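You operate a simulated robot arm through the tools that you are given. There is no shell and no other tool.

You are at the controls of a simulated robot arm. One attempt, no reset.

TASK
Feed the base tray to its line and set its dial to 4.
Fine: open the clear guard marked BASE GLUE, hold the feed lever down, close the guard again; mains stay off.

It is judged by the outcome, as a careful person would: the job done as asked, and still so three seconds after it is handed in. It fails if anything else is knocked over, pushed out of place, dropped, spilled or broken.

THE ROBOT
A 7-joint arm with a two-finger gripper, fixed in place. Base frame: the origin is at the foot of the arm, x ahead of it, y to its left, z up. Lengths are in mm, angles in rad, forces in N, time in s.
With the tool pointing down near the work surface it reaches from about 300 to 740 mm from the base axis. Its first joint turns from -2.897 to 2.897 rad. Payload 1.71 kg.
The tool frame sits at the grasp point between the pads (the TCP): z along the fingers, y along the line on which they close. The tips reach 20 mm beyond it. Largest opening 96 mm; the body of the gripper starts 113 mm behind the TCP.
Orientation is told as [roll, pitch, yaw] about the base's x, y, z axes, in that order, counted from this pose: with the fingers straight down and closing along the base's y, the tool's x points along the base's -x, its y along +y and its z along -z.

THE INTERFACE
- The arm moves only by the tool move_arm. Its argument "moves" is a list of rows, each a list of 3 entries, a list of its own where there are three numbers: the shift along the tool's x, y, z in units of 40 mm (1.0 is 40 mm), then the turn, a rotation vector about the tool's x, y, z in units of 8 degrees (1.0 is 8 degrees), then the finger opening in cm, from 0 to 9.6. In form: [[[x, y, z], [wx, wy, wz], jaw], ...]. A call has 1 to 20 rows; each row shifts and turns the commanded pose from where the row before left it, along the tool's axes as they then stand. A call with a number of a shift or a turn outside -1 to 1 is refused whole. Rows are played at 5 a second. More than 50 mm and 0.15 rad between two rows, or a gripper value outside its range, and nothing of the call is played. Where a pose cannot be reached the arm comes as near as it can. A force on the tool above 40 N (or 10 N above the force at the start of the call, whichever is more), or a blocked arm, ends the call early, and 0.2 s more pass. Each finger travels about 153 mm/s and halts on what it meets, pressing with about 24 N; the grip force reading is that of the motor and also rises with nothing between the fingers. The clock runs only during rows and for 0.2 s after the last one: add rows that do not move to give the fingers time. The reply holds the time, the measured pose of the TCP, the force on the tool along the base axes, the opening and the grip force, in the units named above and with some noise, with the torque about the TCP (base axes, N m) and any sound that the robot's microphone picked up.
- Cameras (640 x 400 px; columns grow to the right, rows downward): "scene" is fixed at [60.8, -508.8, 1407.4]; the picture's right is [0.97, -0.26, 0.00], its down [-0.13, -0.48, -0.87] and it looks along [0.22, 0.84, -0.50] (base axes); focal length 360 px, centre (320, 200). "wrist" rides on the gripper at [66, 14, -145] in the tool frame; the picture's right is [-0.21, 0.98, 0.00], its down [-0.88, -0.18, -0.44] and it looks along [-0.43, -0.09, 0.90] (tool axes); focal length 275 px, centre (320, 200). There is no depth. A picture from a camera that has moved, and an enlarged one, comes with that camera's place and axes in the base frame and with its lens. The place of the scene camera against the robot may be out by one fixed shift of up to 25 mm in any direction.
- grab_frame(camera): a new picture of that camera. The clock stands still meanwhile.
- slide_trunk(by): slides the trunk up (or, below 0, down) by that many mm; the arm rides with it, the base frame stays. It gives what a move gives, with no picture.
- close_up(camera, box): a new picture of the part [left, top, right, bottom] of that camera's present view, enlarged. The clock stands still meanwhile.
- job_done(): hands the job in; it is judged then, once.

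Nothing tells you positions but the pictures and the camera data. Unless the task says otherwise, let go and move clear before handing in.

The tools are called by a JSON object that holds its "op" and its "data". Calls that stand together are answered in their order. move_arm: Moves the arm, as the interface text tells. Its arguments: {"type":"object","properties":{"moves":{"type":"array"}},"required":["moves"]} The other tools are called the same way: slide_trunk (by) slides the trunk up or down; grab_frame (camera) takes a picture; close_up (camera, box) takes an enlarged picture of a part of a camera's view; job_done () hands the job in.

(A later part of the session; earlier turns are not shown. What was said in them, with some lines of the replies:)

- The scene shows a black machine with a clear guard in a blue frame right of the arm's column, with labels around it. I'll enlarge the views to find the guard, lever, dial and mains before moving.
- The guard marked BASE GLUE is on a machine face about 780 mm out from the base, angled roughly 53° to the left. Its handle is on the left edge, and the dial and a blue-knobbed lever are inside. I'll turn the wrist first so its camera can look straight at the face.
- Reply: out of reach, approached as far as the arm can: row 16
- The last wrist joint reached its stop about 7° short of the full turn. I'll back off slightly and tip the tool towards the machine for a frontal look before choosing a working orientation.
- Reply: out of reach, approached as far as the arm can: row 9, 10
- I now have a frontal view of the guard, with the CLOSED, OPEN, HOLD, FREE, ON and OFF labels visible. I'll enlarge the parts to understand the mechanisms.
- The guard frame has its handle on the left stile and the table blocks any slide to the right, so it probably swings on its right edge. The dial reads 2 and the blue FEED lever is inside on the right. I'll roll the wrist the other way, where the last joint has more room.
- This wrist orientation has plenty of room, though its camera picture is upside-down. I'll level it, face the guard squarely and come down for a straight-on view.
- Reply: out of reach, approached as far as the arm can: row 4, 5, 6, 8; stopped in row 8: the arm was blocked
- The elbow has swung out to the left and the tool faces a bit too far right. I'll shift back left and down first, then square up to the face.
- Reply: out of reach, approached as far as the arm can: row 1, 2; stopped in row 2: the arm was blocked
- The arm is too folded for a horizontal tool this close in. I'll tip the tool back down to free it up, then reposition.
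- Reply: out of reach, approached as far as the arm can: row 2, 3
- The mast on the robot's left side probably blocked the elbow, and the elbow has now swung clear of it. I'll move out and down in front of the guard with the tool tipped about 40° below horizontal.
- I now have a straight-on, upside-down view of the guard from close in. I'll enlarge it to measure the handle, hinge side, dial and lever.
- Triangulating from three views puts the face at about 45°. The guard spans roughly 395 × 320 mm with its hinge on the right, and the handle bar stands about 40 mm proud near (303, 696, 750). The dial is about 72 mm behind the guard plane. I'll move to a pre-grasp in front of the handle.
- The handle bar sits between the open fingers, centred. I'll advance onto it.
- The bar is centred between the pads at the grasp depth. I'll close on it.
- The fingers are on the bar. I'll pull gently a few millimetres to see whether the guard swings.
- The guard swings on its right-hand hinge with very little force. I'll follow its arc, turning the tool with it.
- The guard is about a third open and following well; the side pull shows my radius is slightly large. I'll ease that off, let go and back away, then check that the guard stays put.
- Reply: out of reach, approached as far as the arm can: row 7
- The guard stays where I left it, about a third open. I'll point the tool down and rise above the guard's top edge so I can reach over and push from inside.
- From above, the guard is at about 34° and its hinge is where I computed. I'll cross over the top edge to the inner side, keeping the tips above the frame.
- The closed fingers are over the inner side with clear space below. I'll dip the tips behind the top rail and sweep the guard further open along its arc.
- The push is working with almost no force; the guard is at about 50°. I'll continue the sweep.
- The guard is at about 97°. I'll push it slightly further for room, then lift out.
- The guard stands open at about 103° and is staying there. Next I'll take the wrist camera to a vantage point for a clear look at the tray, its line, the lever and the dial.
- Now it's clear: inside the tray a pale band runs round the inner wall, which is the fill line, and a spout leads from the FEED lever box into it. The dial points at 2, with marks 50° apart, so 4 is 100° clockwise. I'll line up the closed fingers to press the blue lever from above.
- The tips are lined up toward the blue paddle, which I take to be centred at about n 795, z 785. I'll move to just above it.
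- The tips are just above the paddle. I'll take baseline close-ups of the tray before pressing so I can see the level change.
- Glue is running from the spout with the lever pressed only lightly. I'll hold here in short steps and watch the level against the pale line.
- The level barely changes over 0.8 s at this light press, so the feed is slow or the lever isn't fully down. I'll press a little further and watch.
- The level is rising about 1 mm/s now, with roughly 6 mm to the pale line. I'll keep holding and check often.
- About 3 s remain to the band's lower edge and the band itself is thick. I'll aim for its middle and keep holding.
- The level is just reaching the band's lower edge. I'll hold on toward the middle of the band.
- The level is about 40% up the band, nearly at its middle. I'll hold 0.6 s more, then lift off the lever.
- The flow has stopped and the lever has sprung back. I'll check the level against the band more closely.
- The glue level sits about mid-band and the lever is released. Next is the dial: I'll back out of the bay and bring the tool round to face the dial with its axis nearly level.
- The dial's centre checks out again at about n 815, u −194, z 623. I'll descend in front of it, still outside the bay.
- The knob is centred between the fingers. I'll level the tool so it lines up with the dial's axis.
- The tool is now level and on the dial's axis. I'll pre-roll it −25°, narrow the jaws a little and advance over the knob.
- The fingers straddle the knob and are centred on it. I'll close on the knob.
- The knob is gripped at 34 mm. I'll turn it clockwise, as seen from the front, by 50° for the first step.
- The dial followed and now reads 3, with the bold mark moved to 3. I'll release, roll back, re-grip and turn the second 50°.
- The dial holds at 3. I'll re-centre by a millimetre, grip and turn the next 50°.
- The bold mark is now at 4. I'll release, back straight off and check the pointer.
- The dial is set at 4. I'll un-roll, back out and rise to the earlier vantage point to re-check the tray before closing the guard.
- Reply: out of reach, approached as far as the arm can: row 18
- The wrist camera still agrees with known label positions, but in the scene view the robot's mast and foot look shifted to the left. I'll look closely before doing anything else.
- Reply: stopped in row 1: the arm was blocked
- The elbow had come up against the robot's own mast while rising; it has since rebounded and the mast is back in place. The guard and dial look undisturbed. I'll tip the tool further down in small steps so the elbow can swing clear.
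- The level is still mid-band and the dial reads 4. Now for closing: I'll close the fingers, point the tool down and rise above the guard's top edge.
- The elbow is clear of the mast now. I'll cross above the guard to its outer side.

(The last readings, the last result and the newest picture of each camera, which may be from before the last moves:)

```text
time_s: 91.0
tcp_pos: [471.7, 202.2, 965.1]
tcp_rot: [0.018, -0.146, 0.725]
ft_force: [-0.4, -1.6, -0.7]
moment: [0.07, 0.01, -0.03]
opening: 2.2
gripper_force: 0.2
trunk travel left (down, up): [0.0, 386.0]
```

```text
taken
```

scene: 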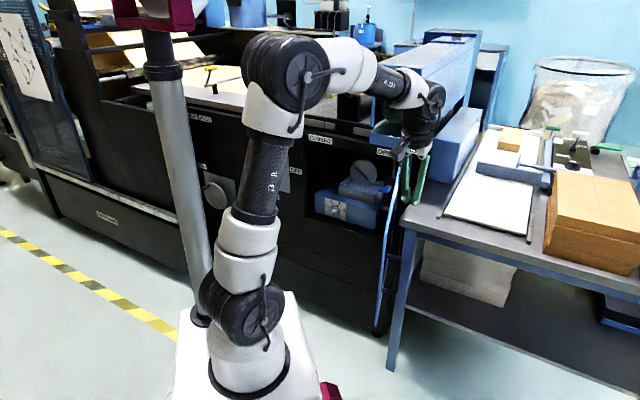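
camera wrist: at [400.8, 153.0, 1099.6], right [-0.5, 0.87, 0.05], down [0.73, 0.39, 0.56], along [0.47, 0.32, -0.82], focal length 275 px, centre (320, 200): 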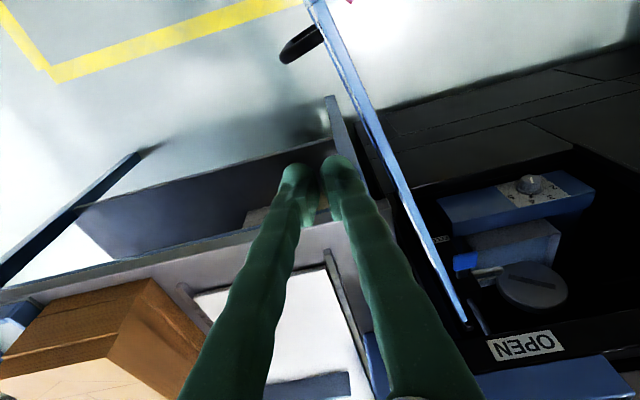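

The closed fingers are on the guard's outer side. I'll dip them to rail height and start sweeping the guard closed along its arc.

{"op": "move_arm", "data": {"moves": [[[0.14, 0, 0.95], [0, 0, 0], 0.2], [[0.14, 0, 0.95], [0, 0, 0], 0.2], [[0.1578, 0.3445, -0.0232], [0, 0, 0], 0.2], [[0.1397, 0.3524, -0.0206], [0, 0, 0], 0.2], [[0.1213, 0.3593, -0.0178], [0, 0, 0], 0.2], [[0.1025, 0.3652, -0.0151], [0, 0, 0], 0.2], [[0.0834, 0.3701, -0.0123], [0, 0, 0], 0.2], [[0.0643, 0.3741, -0.0094], [0, 0, 0], 0.2], [[0.0448, 0.3769, -0.0066], [0, 0, 0], 0.2], [[0, 0, 0], [0, 0, 0], 0.2]]}}

{"op": "grab_frame", "data": {"camera": "wrist"}}

{"op": "grab_frame", "data": {"camera": "scene"}}

```text
time_s: 93.2
tcp_pos: [383.6, 262.9, 889.0]
tcp_rot: [0.018, -0.146, 0.726]
ft_force: [-0.2, 1.2, 0.1]
moment: [-0.01, 0.01, -0.01]
opening: 2.2
gripper_force: 0.0
trunk travel left (down, up): [0.0, 386.0]
```

```text
taken
camera wrist: at [311.4, 214.0, 1023.2], right [-0.5, 0.87, 0.05], down [0.73, 0.39, 0.56], along [0.47, 0.32, -0.82], focal length 275 px, centre (320, 200)
```

wrist: 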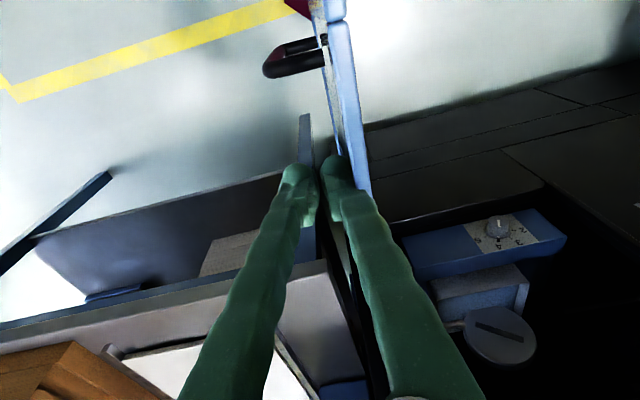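

```text
taken
```

scene: 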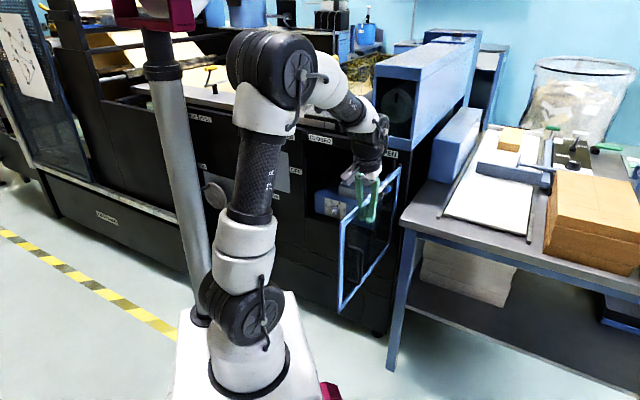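

{"op": "move_arm", "data": {"moves": [[[0.0252, 0.3788, -0.0037], [0, 0, 0], 0.2], [[0.0055, 0.3796, -0.0008], [0, 0, 0], 0.2], [[-0.0142, 0.3794, 0.0021], [0, 0, 0], 0.2], [[-0.0337, 0.3781, 0.005], [0, 0, 0], 0.2], [[-0.0533, 0.3758, 0.0078], [0, 0, 0], 0.2], [[-0.0727, 0.3725, 0.0107], [0, 0, 0], 0.2], [[-0.0918, 0.3681, 0.0135], [0, 0, 0], 0.2], [[-0.1107, 0.3628, 0.0163], [0, 0, 0], 0.2], [[-0.1293, 0.3563, 0.019], [0, 0, 0], 0.2], [[-0.1477, 0.349, 0.0217], [0, 0, 0], 0.2], [[0, 0, 0], [0, 0, 0], 0.2]]}}

{"op": "grab_frame", "data": {"camera": "wrist"}}

{"op": "grab_frame", "data": {"camera": "scene"}}

```text
time_s: 95.6
tcp_pos: [302.6, 389.0, 892.2]
tcp_rot: [0.017, -0.147, 0.726]
ft_force: [0.0, 0.8, 0.8]
moment: [0.0, 0.02, 0.01]
opening: 2.0
gripper_force: 0.1
trunk travel left (down, up): [0.0, 386.0]
```

```text
taken
camera wrist: at [232.3, 340.6, 1026.1], right [-0.5, 0.87, 0.05], down [0.73, 0.39, 0.56], along [0.47, 0.32, -0.82], focal length 275 px, centre (320, 200)
```

wrist: 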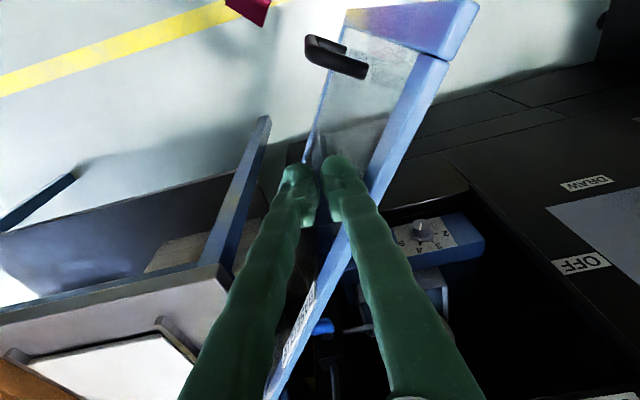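

```text
taken
```

scene: 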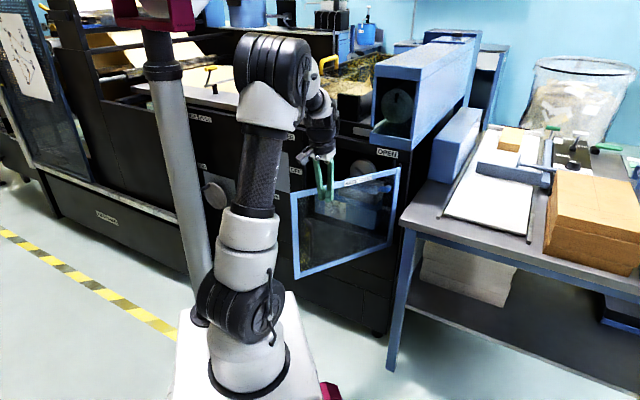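

{"op": "move_arm", "data": {"moves": [[[-0.1655, 0.3407, 0.0243], [0, 0, 0], 0.2], [[-0.183, 0.3316, 0.0269], [0, 0, 0], 0.2], [[-0.1998, 0.3214, 0.0294], [0, 0, 0], 0.2], [[-0.2162, 0.3104, 0.0318], [0, 0, 0], 0.2], [[-0.232, 0.2985, 0.0341], [0, 0, 0], 0.2], [[-0.2471, 0.2858, 0.0363], [0, 0, 0], 0.2], [[-0.2617, 0.2724, 0.0384], [0, 0, 0], 0.2], [[-0.2753, 0.2582, 0.0404], [0, 0, 0], 0.2], [[-0.2883, 0.2432, 0.0424], [0, 0, 0], 0.2], [[-0.3005, 0.2276, 0.0442], [0, 0, 0], 0.2], [[0, 0, 0], [0, 0, 0], 0.2]]}}

{"op": "grab_frame", "data": {"camera": "wrist"}}

{"op": "grab_frame", "data": {"camera": "scene"}}

```text
time_s: 98.0
tcp_pos: [298.0, 538.9, 893.0]
tcp_rot: [0.016, -0.147, 0.726]
ft_force: [0.6, -0.9, -0.1]
moment: [-0.03, -0.01, 0.0]
opening: 1.8
gripper_force: 0.0
trunk travel left (down, up): [0.0, 386.0]
```

```text
taken
camera wrist: at [227.4, 490.8, 1027.4], right [-0.5, 0.87, 0.05], down [0.73, 0.39, 0.56], along [0.47, 0.32, -0.82], focal length 275 px, centre (320, 200)
```

wrist: 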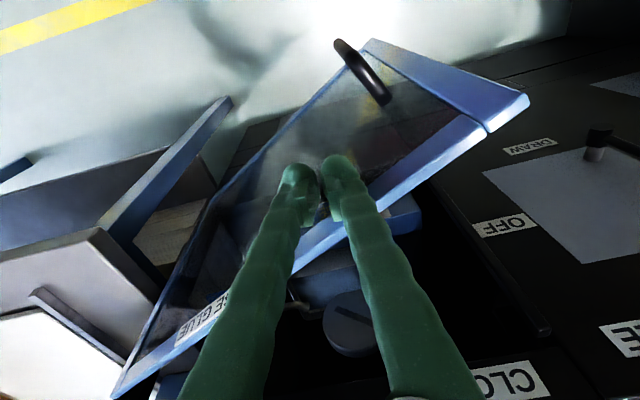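

```text
taken
```

scene: 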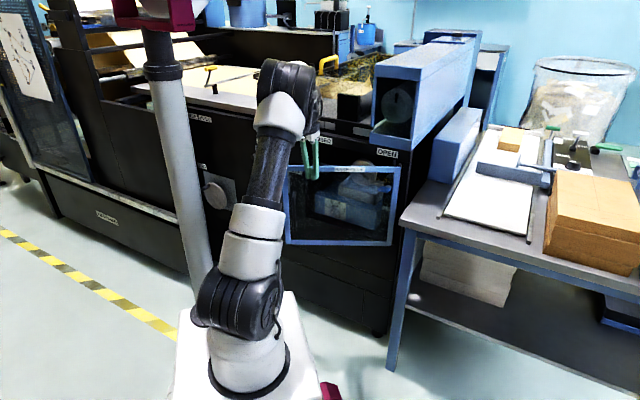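

The guard is nearly closed, at about 28°. I'll lean the tool back for clearance, lift so the tips bear on the top rail and keep pushing.

{"op": "move_arm", "data": {"moves": [[[0, 0, 0], [0, -0.94, 0], 0.2], [[0, 0, 0], [0, -0.94, 0], 0.2], [[-0.239, 0, -0.55], [0, 0, 0], 0.2], [[-0.2892, 0.2115, 0.1254], [0, 0, 0], 0.2], [[-0.2989, 0.1948, 0.1296], [0, 0, 0], 0.2], [[-0.3079, 0.1775, 0.1334], [0, 0, 0], 0.2], [[-0.316, 0.1596, 0.1369], [0, 0, 0], 0.2], [[0, 0, 0], [0, 0, 0], 0.2]]}}

{"op": "grab_frame", "data": {"camera": "wrist"}}

{"op": "grab_frame", "data": {"camera": "scene"}}

```text
time_s: 99.8
tcp_pos: [318.3, 597.7, 919.4]
tcp_rot: [0.021, -0.409, 0.721]
ft_force: [1.3, 0.2, 0.6]
moment: [-0.03, 0.0, -0.02]
opening: 1.6
gripper_force: 0.0
trunk travel left (down, up): [0.0, 386.0]
```

```text
taken
camera wrist: at [223.3, 528.4, 1025.8], right [-0.51, 0.85, 0.1], down [0.6, 0.27, 0.75], along [0.62, 0.44, -0.65], focal length 275 px, centre (320, 200)
```

wrist: 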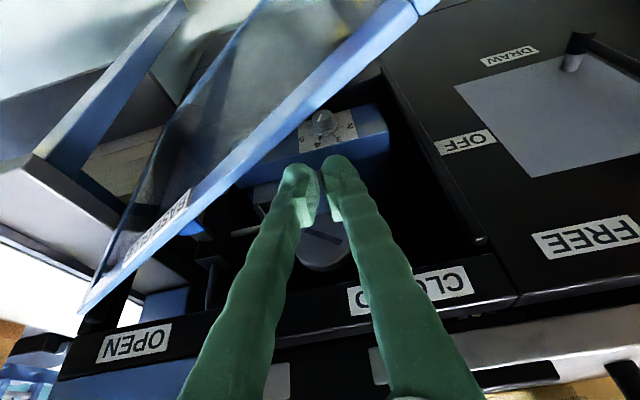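

```text
taken
```

scene: 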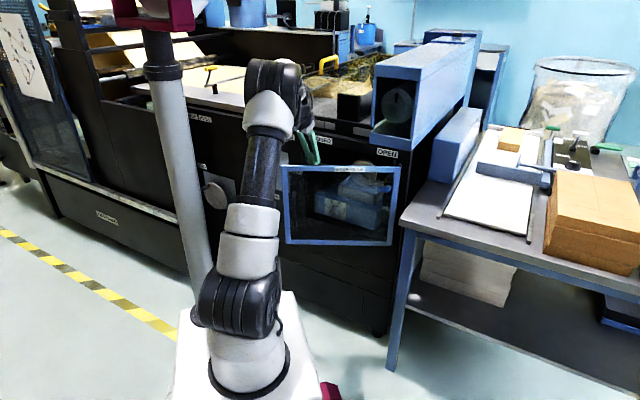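

The tips slipped over the guard's top edge because I raised too high. I'll lift, step back outside and check before lowering again.

{"op": "move_arm", "data": {"moves": [[[-0.348, 0, -0.803], [0, 0, 0], 0.2], [[0.593, -0.355, -0.257], [0, 0, 0], 0.2], [[0.593, -0.355, -0.257], [0, 0, 0], 0.2], [[0.593, -0.355, -0.257], [0, 0, 0], 0.2], [[0, 0, 0], [0, 0.94, 0], 0.2], [[0, 0, 0], [0, 0.94, 0], 0.2], [[0, 0, 0], [0, 0, 0], 0.2]]}}

{"op": "grab_frame", "data": {"camera": "wrist"}}

{"op": "grab_frame", "data": {"camera": "scene"}}

```text
time_s: 101.4
tcp_pos: [289.0, 511.6, 952.4]
tcp_rot: [0.02, -0.146, 0.726]
ft_force: [-0.3, -0.2, -0.2]
moment: [0.01, 0.03, 0.01]
opening: 1.7
gripper_force: 0.0
trunk travel left (down, up): [0.0, 386.0]
```

```text
taken
camera wrist: at [217.7, 464.7, 1086.4], right [-0.5, 0.87, 0.05], down [0.73, 0.39, 0.56], along [0.47, 0.32, -0.83], focal length 275 px, centre (320, 200)
```

wrist: 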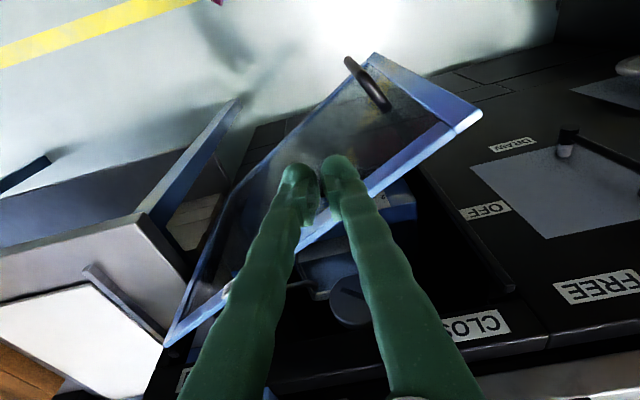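

```text
taken
```

scene: 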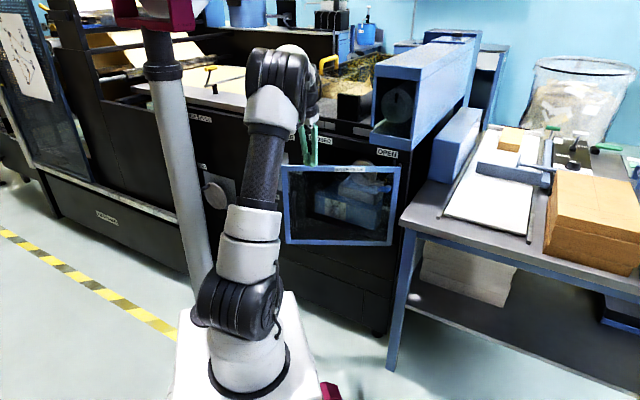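

The guard is at about 27° and the fingers are back outside, 55 mm clear of it. I'll lower to the earlier working height and push again.

{"op": "move_arm", "data": {"moves": [[[0.121, 0, 0.83], [0, 0, 0], 0.2], [[0.121, 0, 0.83], [0, 0, 0], 0.2], [[-0.2883, 0.2432, 0.0424], [0, 0, 0], 0.2], [[-0.3005, 0.2276, 0.0442], [0, 0, 0], 0.2], [[-0.312, 0.2114, 0.0459], [0, 0, 0], 0.2], [[-0.3225, 0.1947, 0.0474], [0, 0, 0], 0.2], [[-0.3321, 0.1773, 0.0489], [0, 0, 0], 0.2], [[-0.3409, 0.1595, 0.0501], [0, 0, 0], 0.2], [[0, 0, 0], [0, 0, 0], 0.2]]}}

{"op": "grab_frame", "data": {"camera": "wrist"}}

{"op": "grab_frame", "data": {"camera": "scene"}}

```text
time_s: 103.4
tcp_pos: [312.7, 601.7, 885.4]
tcp_rot: [0.016, -0.144, 0.724]
ft_force: [0.0, 1.0, 0.3]
moment: [0.04, -0.02, -0.01]
opening: 2.0
gripper_force: 0.0
trunk travel left (down, up): [0.0, 386.0]
```

```text
taken
camera wrist: at [241.5, 554.4, 1019.9], right [-0.5, 0.87, 0.05], down [0.73, 0.39, 0.56], along [0.47, 0.32, -0.82], focal length 275 px, centre (320, 200)
```

wrist: 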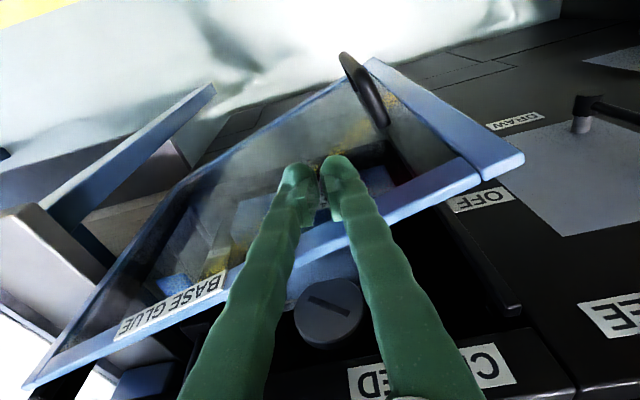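

```text
taken
```

scene: 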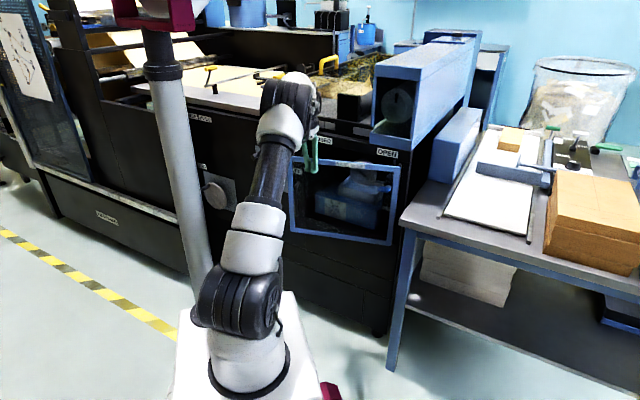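

{"op": "move_arm", "data": {"moves": [[[-0.3486, 0.1412, 0.0513], [0, 0, 0], 0.2], [[-0.3554, 0.1226, 0.0522], [0, 0, 0], 0.2], [[-0.3613, 0.1036, 0.0531], [0, 0, 0], 0.2], [[-0.3662, 0.0844, 0.0539], [0, 0, 0], 0.2], [[0, 0, 0], [0, 0, 0], 0.2]]}}

{"op": "grab_frame", "data": {"camera": "wrist"}}

{"op": "grab_frame", "data": {"camera": "scene"}}

```text
time_s: 104.6
tcp_pos: [346.5, 654.5, 885.3]
tcp_rot: [0.017, -0.146, 0.725]
ft_force: [-0.5, -0.5, -0.5]
moment: [0.0, 0.01, -0.03]
opening: 2.0
gripper_force: 0.0
trunk travel left (down, up): [0.0, 386.0]
```

```text
taken
camera wrist: at [274.4, 606.5, 1020.3], right [-0.5, 0.87, 0.05], down [0.73, 0.39, 0.56], along [0.47, 0.32, -0.82], focal length 275 px, centre (320, 200)
```

wrist: 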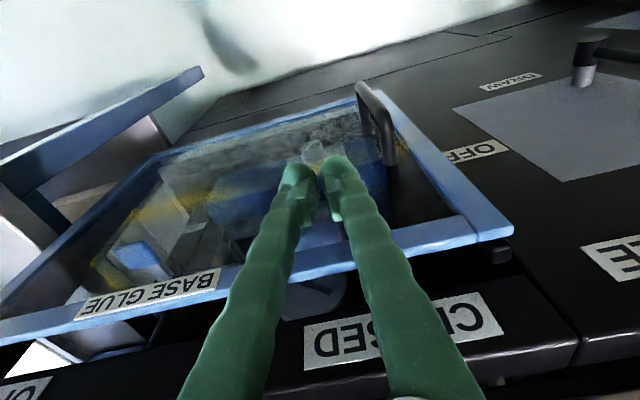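

```text
taken
```

scene: 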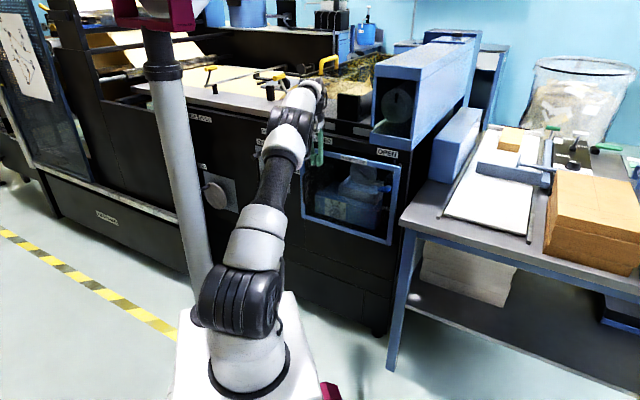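

The guard looks almost shut and may have swung the last few degrees by itself. I'll push on gently until I feel it seat.

{"op": "move_arm", "data": {"moves": [[[-0.185, 0.02, 0.027], [0, 0, 0], 0.2], [[-0.185, 0.02, 0.027], [0, 0, 0], 0.2], [[0, 0, 0], [0, 0, 0], 0.2]]}}

{"op": "close_up", "data": {"camera": "scene", "box": [280, 130, 420, 260]}}

{"op": "grab_frame", "data": {"camera": "wrist"}}

```text
time_s: 105.4
tcp_pos: [357.2, 667.8, 887.6]
tcp_rot: [0.018, -0.145, 0.725]
ft_force: [-0.1, -1.0, -0.4]
moment: [0.0, 0.0, 0.01]
opening: 1.8
gripper_force: 0.0
trunk travel left (down, up): [0.0, 386.0]
```

```text
3.08 times, centred on (350, 195) of scene
camera zoom: at [60.8, -508.8, 1407.4], right [0.97, -0.26, 0.0], down [-0.13, -0.48, -0.87], along [0.22, 0.84, -0.5], focal length 1108 px, centre (228, 215)
```

zoom: 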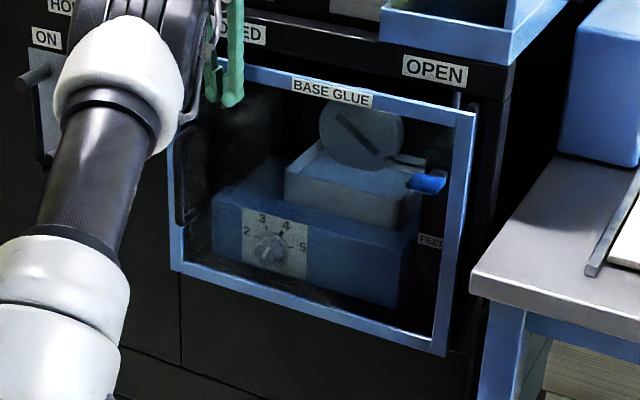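

```text
taken
camera wrist: at [285.0, 619.3, 1020.8], right [-0.5, 0.87, 0.05], down [0.73, 0.39, 0.56], along [0.47, 0.31, -0.83], focal length 275 px, centre (320, 200)
```

wrist: 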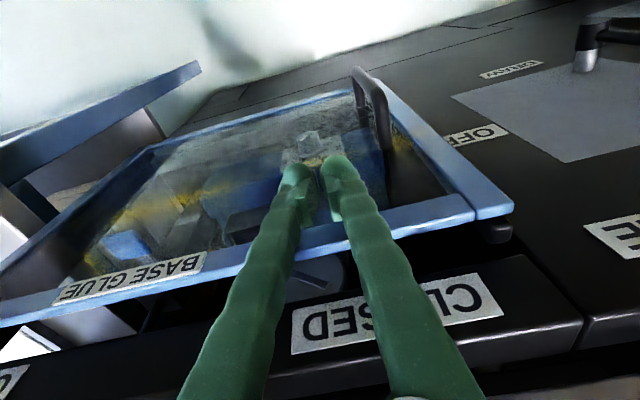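

{"op": "move_arm", "data": {"moves": [[[-0.1, 0, 0.015], [0, 0, 0], 0.2], [[-0.1, 0, 0.015], [0, 0, 0], 0.2], [[0, 0, 0], [0, 0, 0], 0.2]]}}

{"op": "move_arm", "data": {"moves": [[[-0.08, 0, 0.012], [0, 0, 0], 0.2], [[0, 0, 0], [0, 0, 0], 0.2]]}}

{"op": "grab_frame", "data": {"camera": "wrist"}}

{"op": "close_up", "data": {"camera": "scene", "box": [280, 130, 420, 260]}}

```text
time_s: 106.2
tcp_pos: [360.9, 670.1, 886.7]
tcp_rot: [0.018, -0.143, 0.725]
ft_force: [-0.3, -0.1, -0.1]
moment: [0.04, 0.03, -0.01]
opening: 2.2
gripper_force: 0.1
out of reach, approached as far as the arm can: row 2
trunk travel left (down, up): [0.0, 386.0]
```

```text
time_s: 106.8
tcp_pos: [362.3, 672.1, 886.3]
tcp_rot: [0.016, -0.144, 0.726]
ft_force: [-0.9, -0.6, 0.6]
moment: [-0.03, 0.0, 0.02]
opening: 2.0
gripper_force: 0.1
trunk travel left (down, up): [0.0, 386.0]
```

```text
taken
camera wrist: at [290.9, 623.5, 1020.1], right [-0.5, 0.87, 0.05], down [0.73, 0.39, 0.56], along [0.47, 0.31, -0.82], focal length 275 px, centre (320, 200)
```

wrist: 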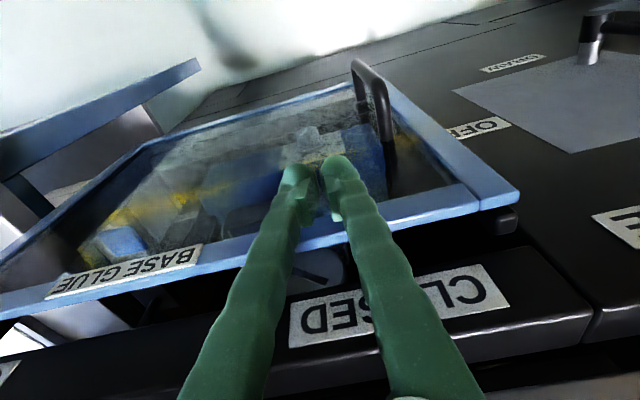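

```text
3.08 times, centred on (350, 195) of scene
camera zoom: at [60.8, -508.8, 1407.4], right [0.97, -0.26, 0.0], down [-0.13, -0.48, -0.87], along [0.22, 0.84, -0.5], focal length 1108 px, centre (228, 215)
```

zoom: 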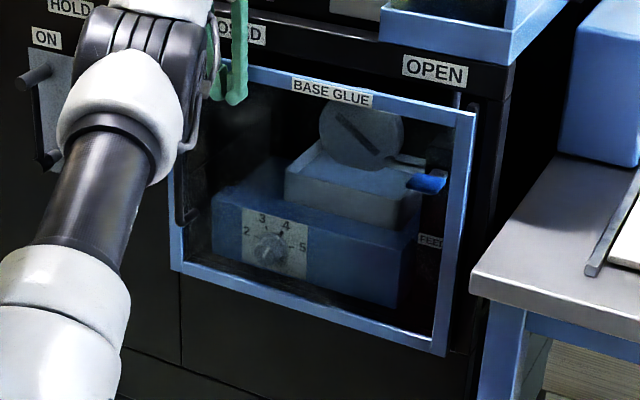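

{"op": "close_up", "data": {"camera": "wrist", "box": [440, 160, 560, 260]}}

{"op": "close_up", "data": {"camera": "scene", "box": [290, 190, 340, 230]}}

```text
4.00 times, centred on (500, 210) of wrist
camera zoom: at [290.9, 623.5, 1020.1], right [-0.5, 0.87, 0.05], down [0.73, 0.39, 0.56], along [0.47, 0.31, -0.82], focal length 1101 px, centre (-400, 160)
```

zoom: 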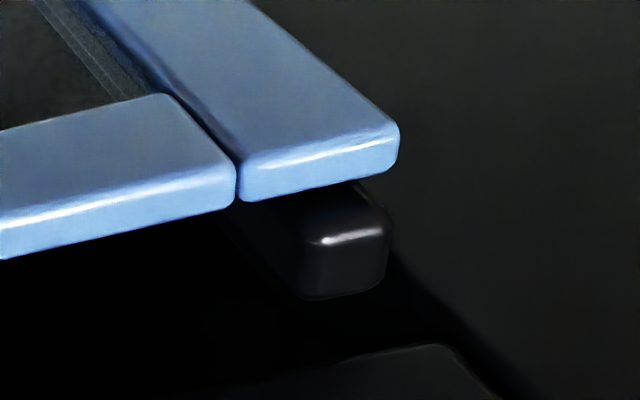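

```text
10.00 times, centred on (315, 210) of scene
camera zoom: at [60.8, -508.8, 1407.4], right [0.97, -0.26, 0.0], down [-0.13, -0.48, -0.87], along [0.22, 0.84, -0.5], focal length 3601 px, centre (370, 100)
```

zoom: 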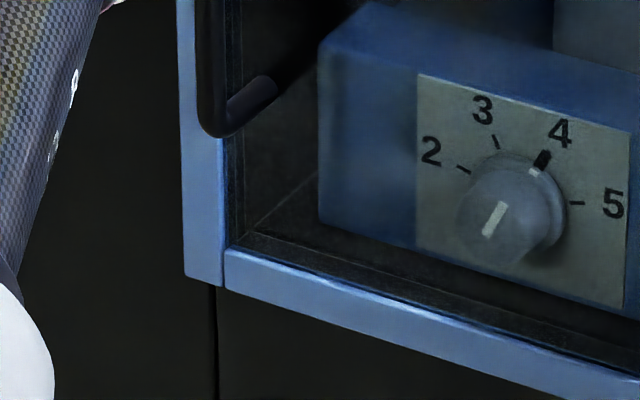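

The guard's lower corner is back at the same pixel as in the closed reference picture. I'll back away so the view is unobstructed and compare properly.

{"op": "move_arm", "data": {"moves": [[[0.5, -0.03, -0.07], [0, 0, 0], 0.2], [[0.9, -0.05, -0.13], [0, 0, 0], 0.2], [[0.9, -0.05, -0.13], [0, 0, 0], 0.2], [[0.7, -0.4, -0.6], [0, 0, 0], 0.2], [[0.7, -0.4, -0.6], [0, 0, 0], 0.2], [[0.6, -0.5, -0.6], [0, 0, 0], 0.2], [[0, 0, 0], [0, 0, 0], 0.2]]}}

{"op": "grab_frame", "data": {"camera": "scene"}}

{"op": "close_up", "data": {"camera": "scene", "box": [250, 130, 350, 230]}}

{"op": "grab_frame", "data": {"camera": "wrist"}}

```text
time_s: 108.4
tcp_pos: [264.8, 501.9, 944.3]
tcp_rot: [0.017, -0.146, 0.727]
ft_force: [0.3, 0.4, -0.6]
moment: [-0.01, -0.01, -0.06]
opening: 1.9
gripper_force: 0.1
trunk travel left (down, up): [0.0, 386.0]
```

```text
taken
```

scene: 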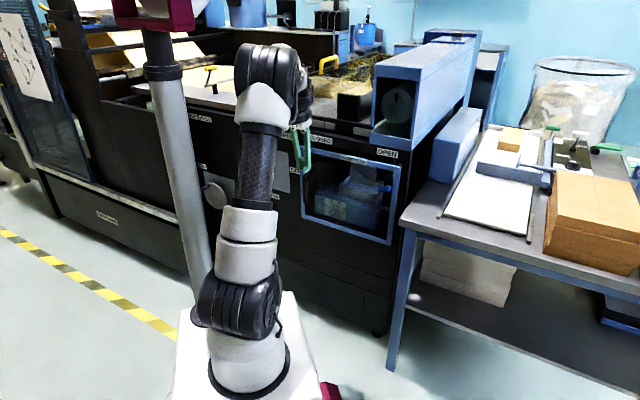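

```text
4.00 times, centred on (300, 180) of scene
camera zoom: at [60.8, -508.8, 1407.4], right [0.97, -0.26, 0.0], down [-0.13, -0.48, -0.87], along [0.22, 0.84, -0.5], focal length 1440 px, centre (400, 280)
```

zoom: 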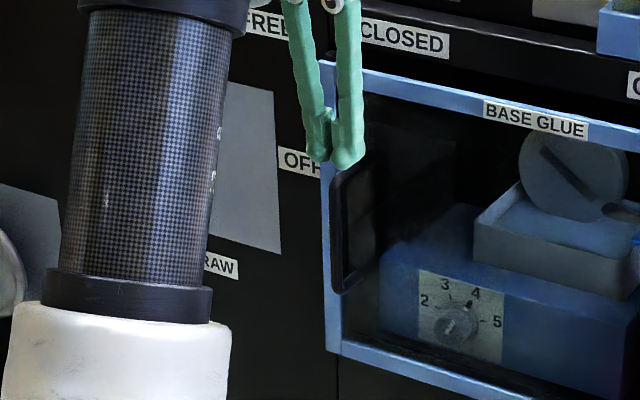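

```text
taken
camera wrist: at [193.0, 454.1, 1077.7], right [-0.5, 0.87, 0.05], down [0.73, 0.39, 0.56], along [0.47, 0.32, -0.82], focal length 275 px, centre (320, 200)
```

wrist: 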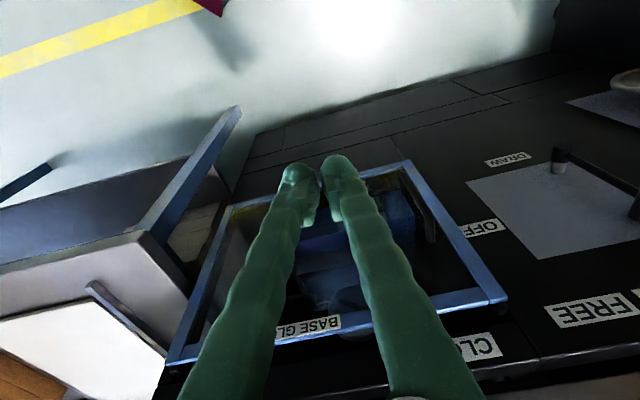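

With the view clear, the guard matches the closed reference picture to within a quarter pixel. I'll withdraw the arm further and make a last check of the dial, tray and lever.

{"op": "move_arm", "data": {"moves": [[[0.439, -0.56, -0.444], [0, 0, 0], 0.2], [[0.439, -0.56, -0.444], [0, 0, 0], 0.2], [[0.439, -0.56, -0.444], [0, 0, 0], 0.2], [[0, 0, 0], [0, 0, 0], 0.2], [[0, 0, 0], [0, 0, 0], 0.2]]}}

{"op": "close_up", "data": {"camera": "scene", "box": [240, 100, 440, 260]}}

{"op": "close_up", "data": {"camera": "scene", "box": [320, 150, 410, 230]}}

{"op": "grab_frame", "data": {"camera": "scene"}}

```text
time_s: 109.6
tcp_pos: [265.0, 414.3, 986.3]
tcp_rot: [0.017, -0.145, 0.726]
ft_force: [0.1, -0.1, 0.1]
moment: [-0.02, 0.0, -0.02]
opening: 1.9
gripper_force: 0.0
trunk travel left (down, up): [0.0, 386.0]
```

```text
2.50 times, centred on (340, 180) of scene
camera zoom: at [60.8, -508.8, 1407.4], right [0.97, -0.26, 0.0], down [-0.13, -0.48, -0.87], along [0.22, 0.84, -0.5], focal length 900 px, centre (270, 250)
```

zoom: 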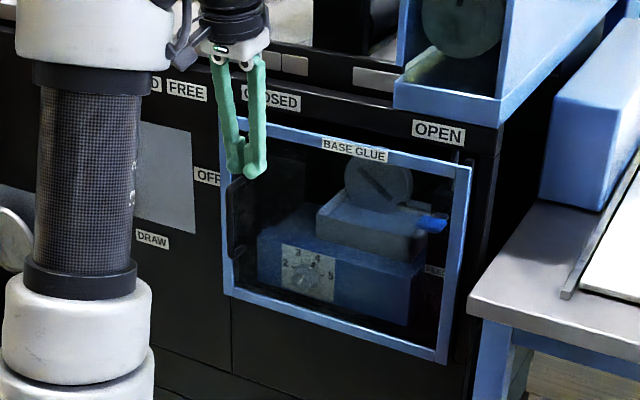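

```text
5.00 times, centred on (365, 190) of scene
camera zoom: at [60.8, -508.8, 1407.4], right [0.97, -0.26, 0.0], down [-0.13, -0.48, -0.87], along [0.22, 0.84, -0.5], focal length 1801 px, centre (95, 250)
```

zoom: 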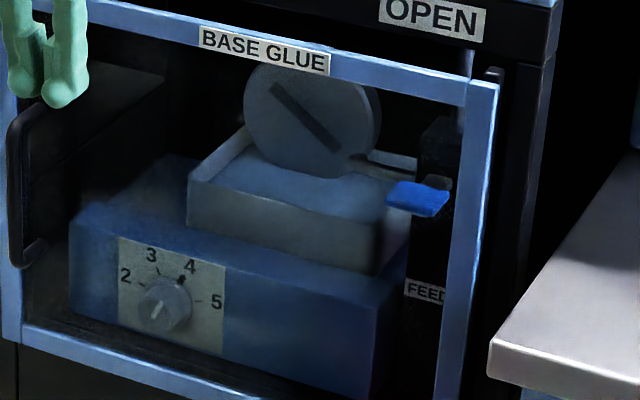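

```text
taken
```

scene: 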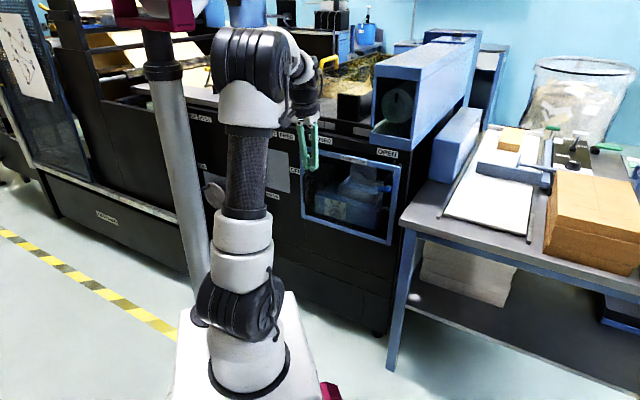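

The guard frame sits on the same pixels as at the start, the dial points to 4, the tray holds glue at its line and the lever is up. The mains and everything else are untouched, the mast contact left no visible change and the arm is clear, so I'm handing in.

{"op": "job_done", "data": {}}

```text
The job is handed in.
```

The base tray is fed to its line, its dial is set to 4, and the BASE GLUE guard is closed again. I never touched the mains. I've handed the job in, but the reply gave no verdict.

- **Glue level:** it sits a little under halfway up the pale band inside the tray, which I took to be the line. The lever sprang back and the flow stopped when I let go.
- **Dial:** it was at 2 and now points at 4, with the bold mark beside the 4.
- **Guard:** in the scene picture it lines up with its starting closed position to within about a quarter of a pixel. I felt no resistance at the end of the push, so I'm going by the picture.

**Mishaps:**
- **Mast contact:** while I was raising the arm after setting the dial, its elbow pressed against the robot's own mast and pushed it over slightly. The mast came back, and the pictures show nothing else moved.
- **Slip while closing:** the fingers slid over the guard's top edge once. I stepped back and pushed again lower down.
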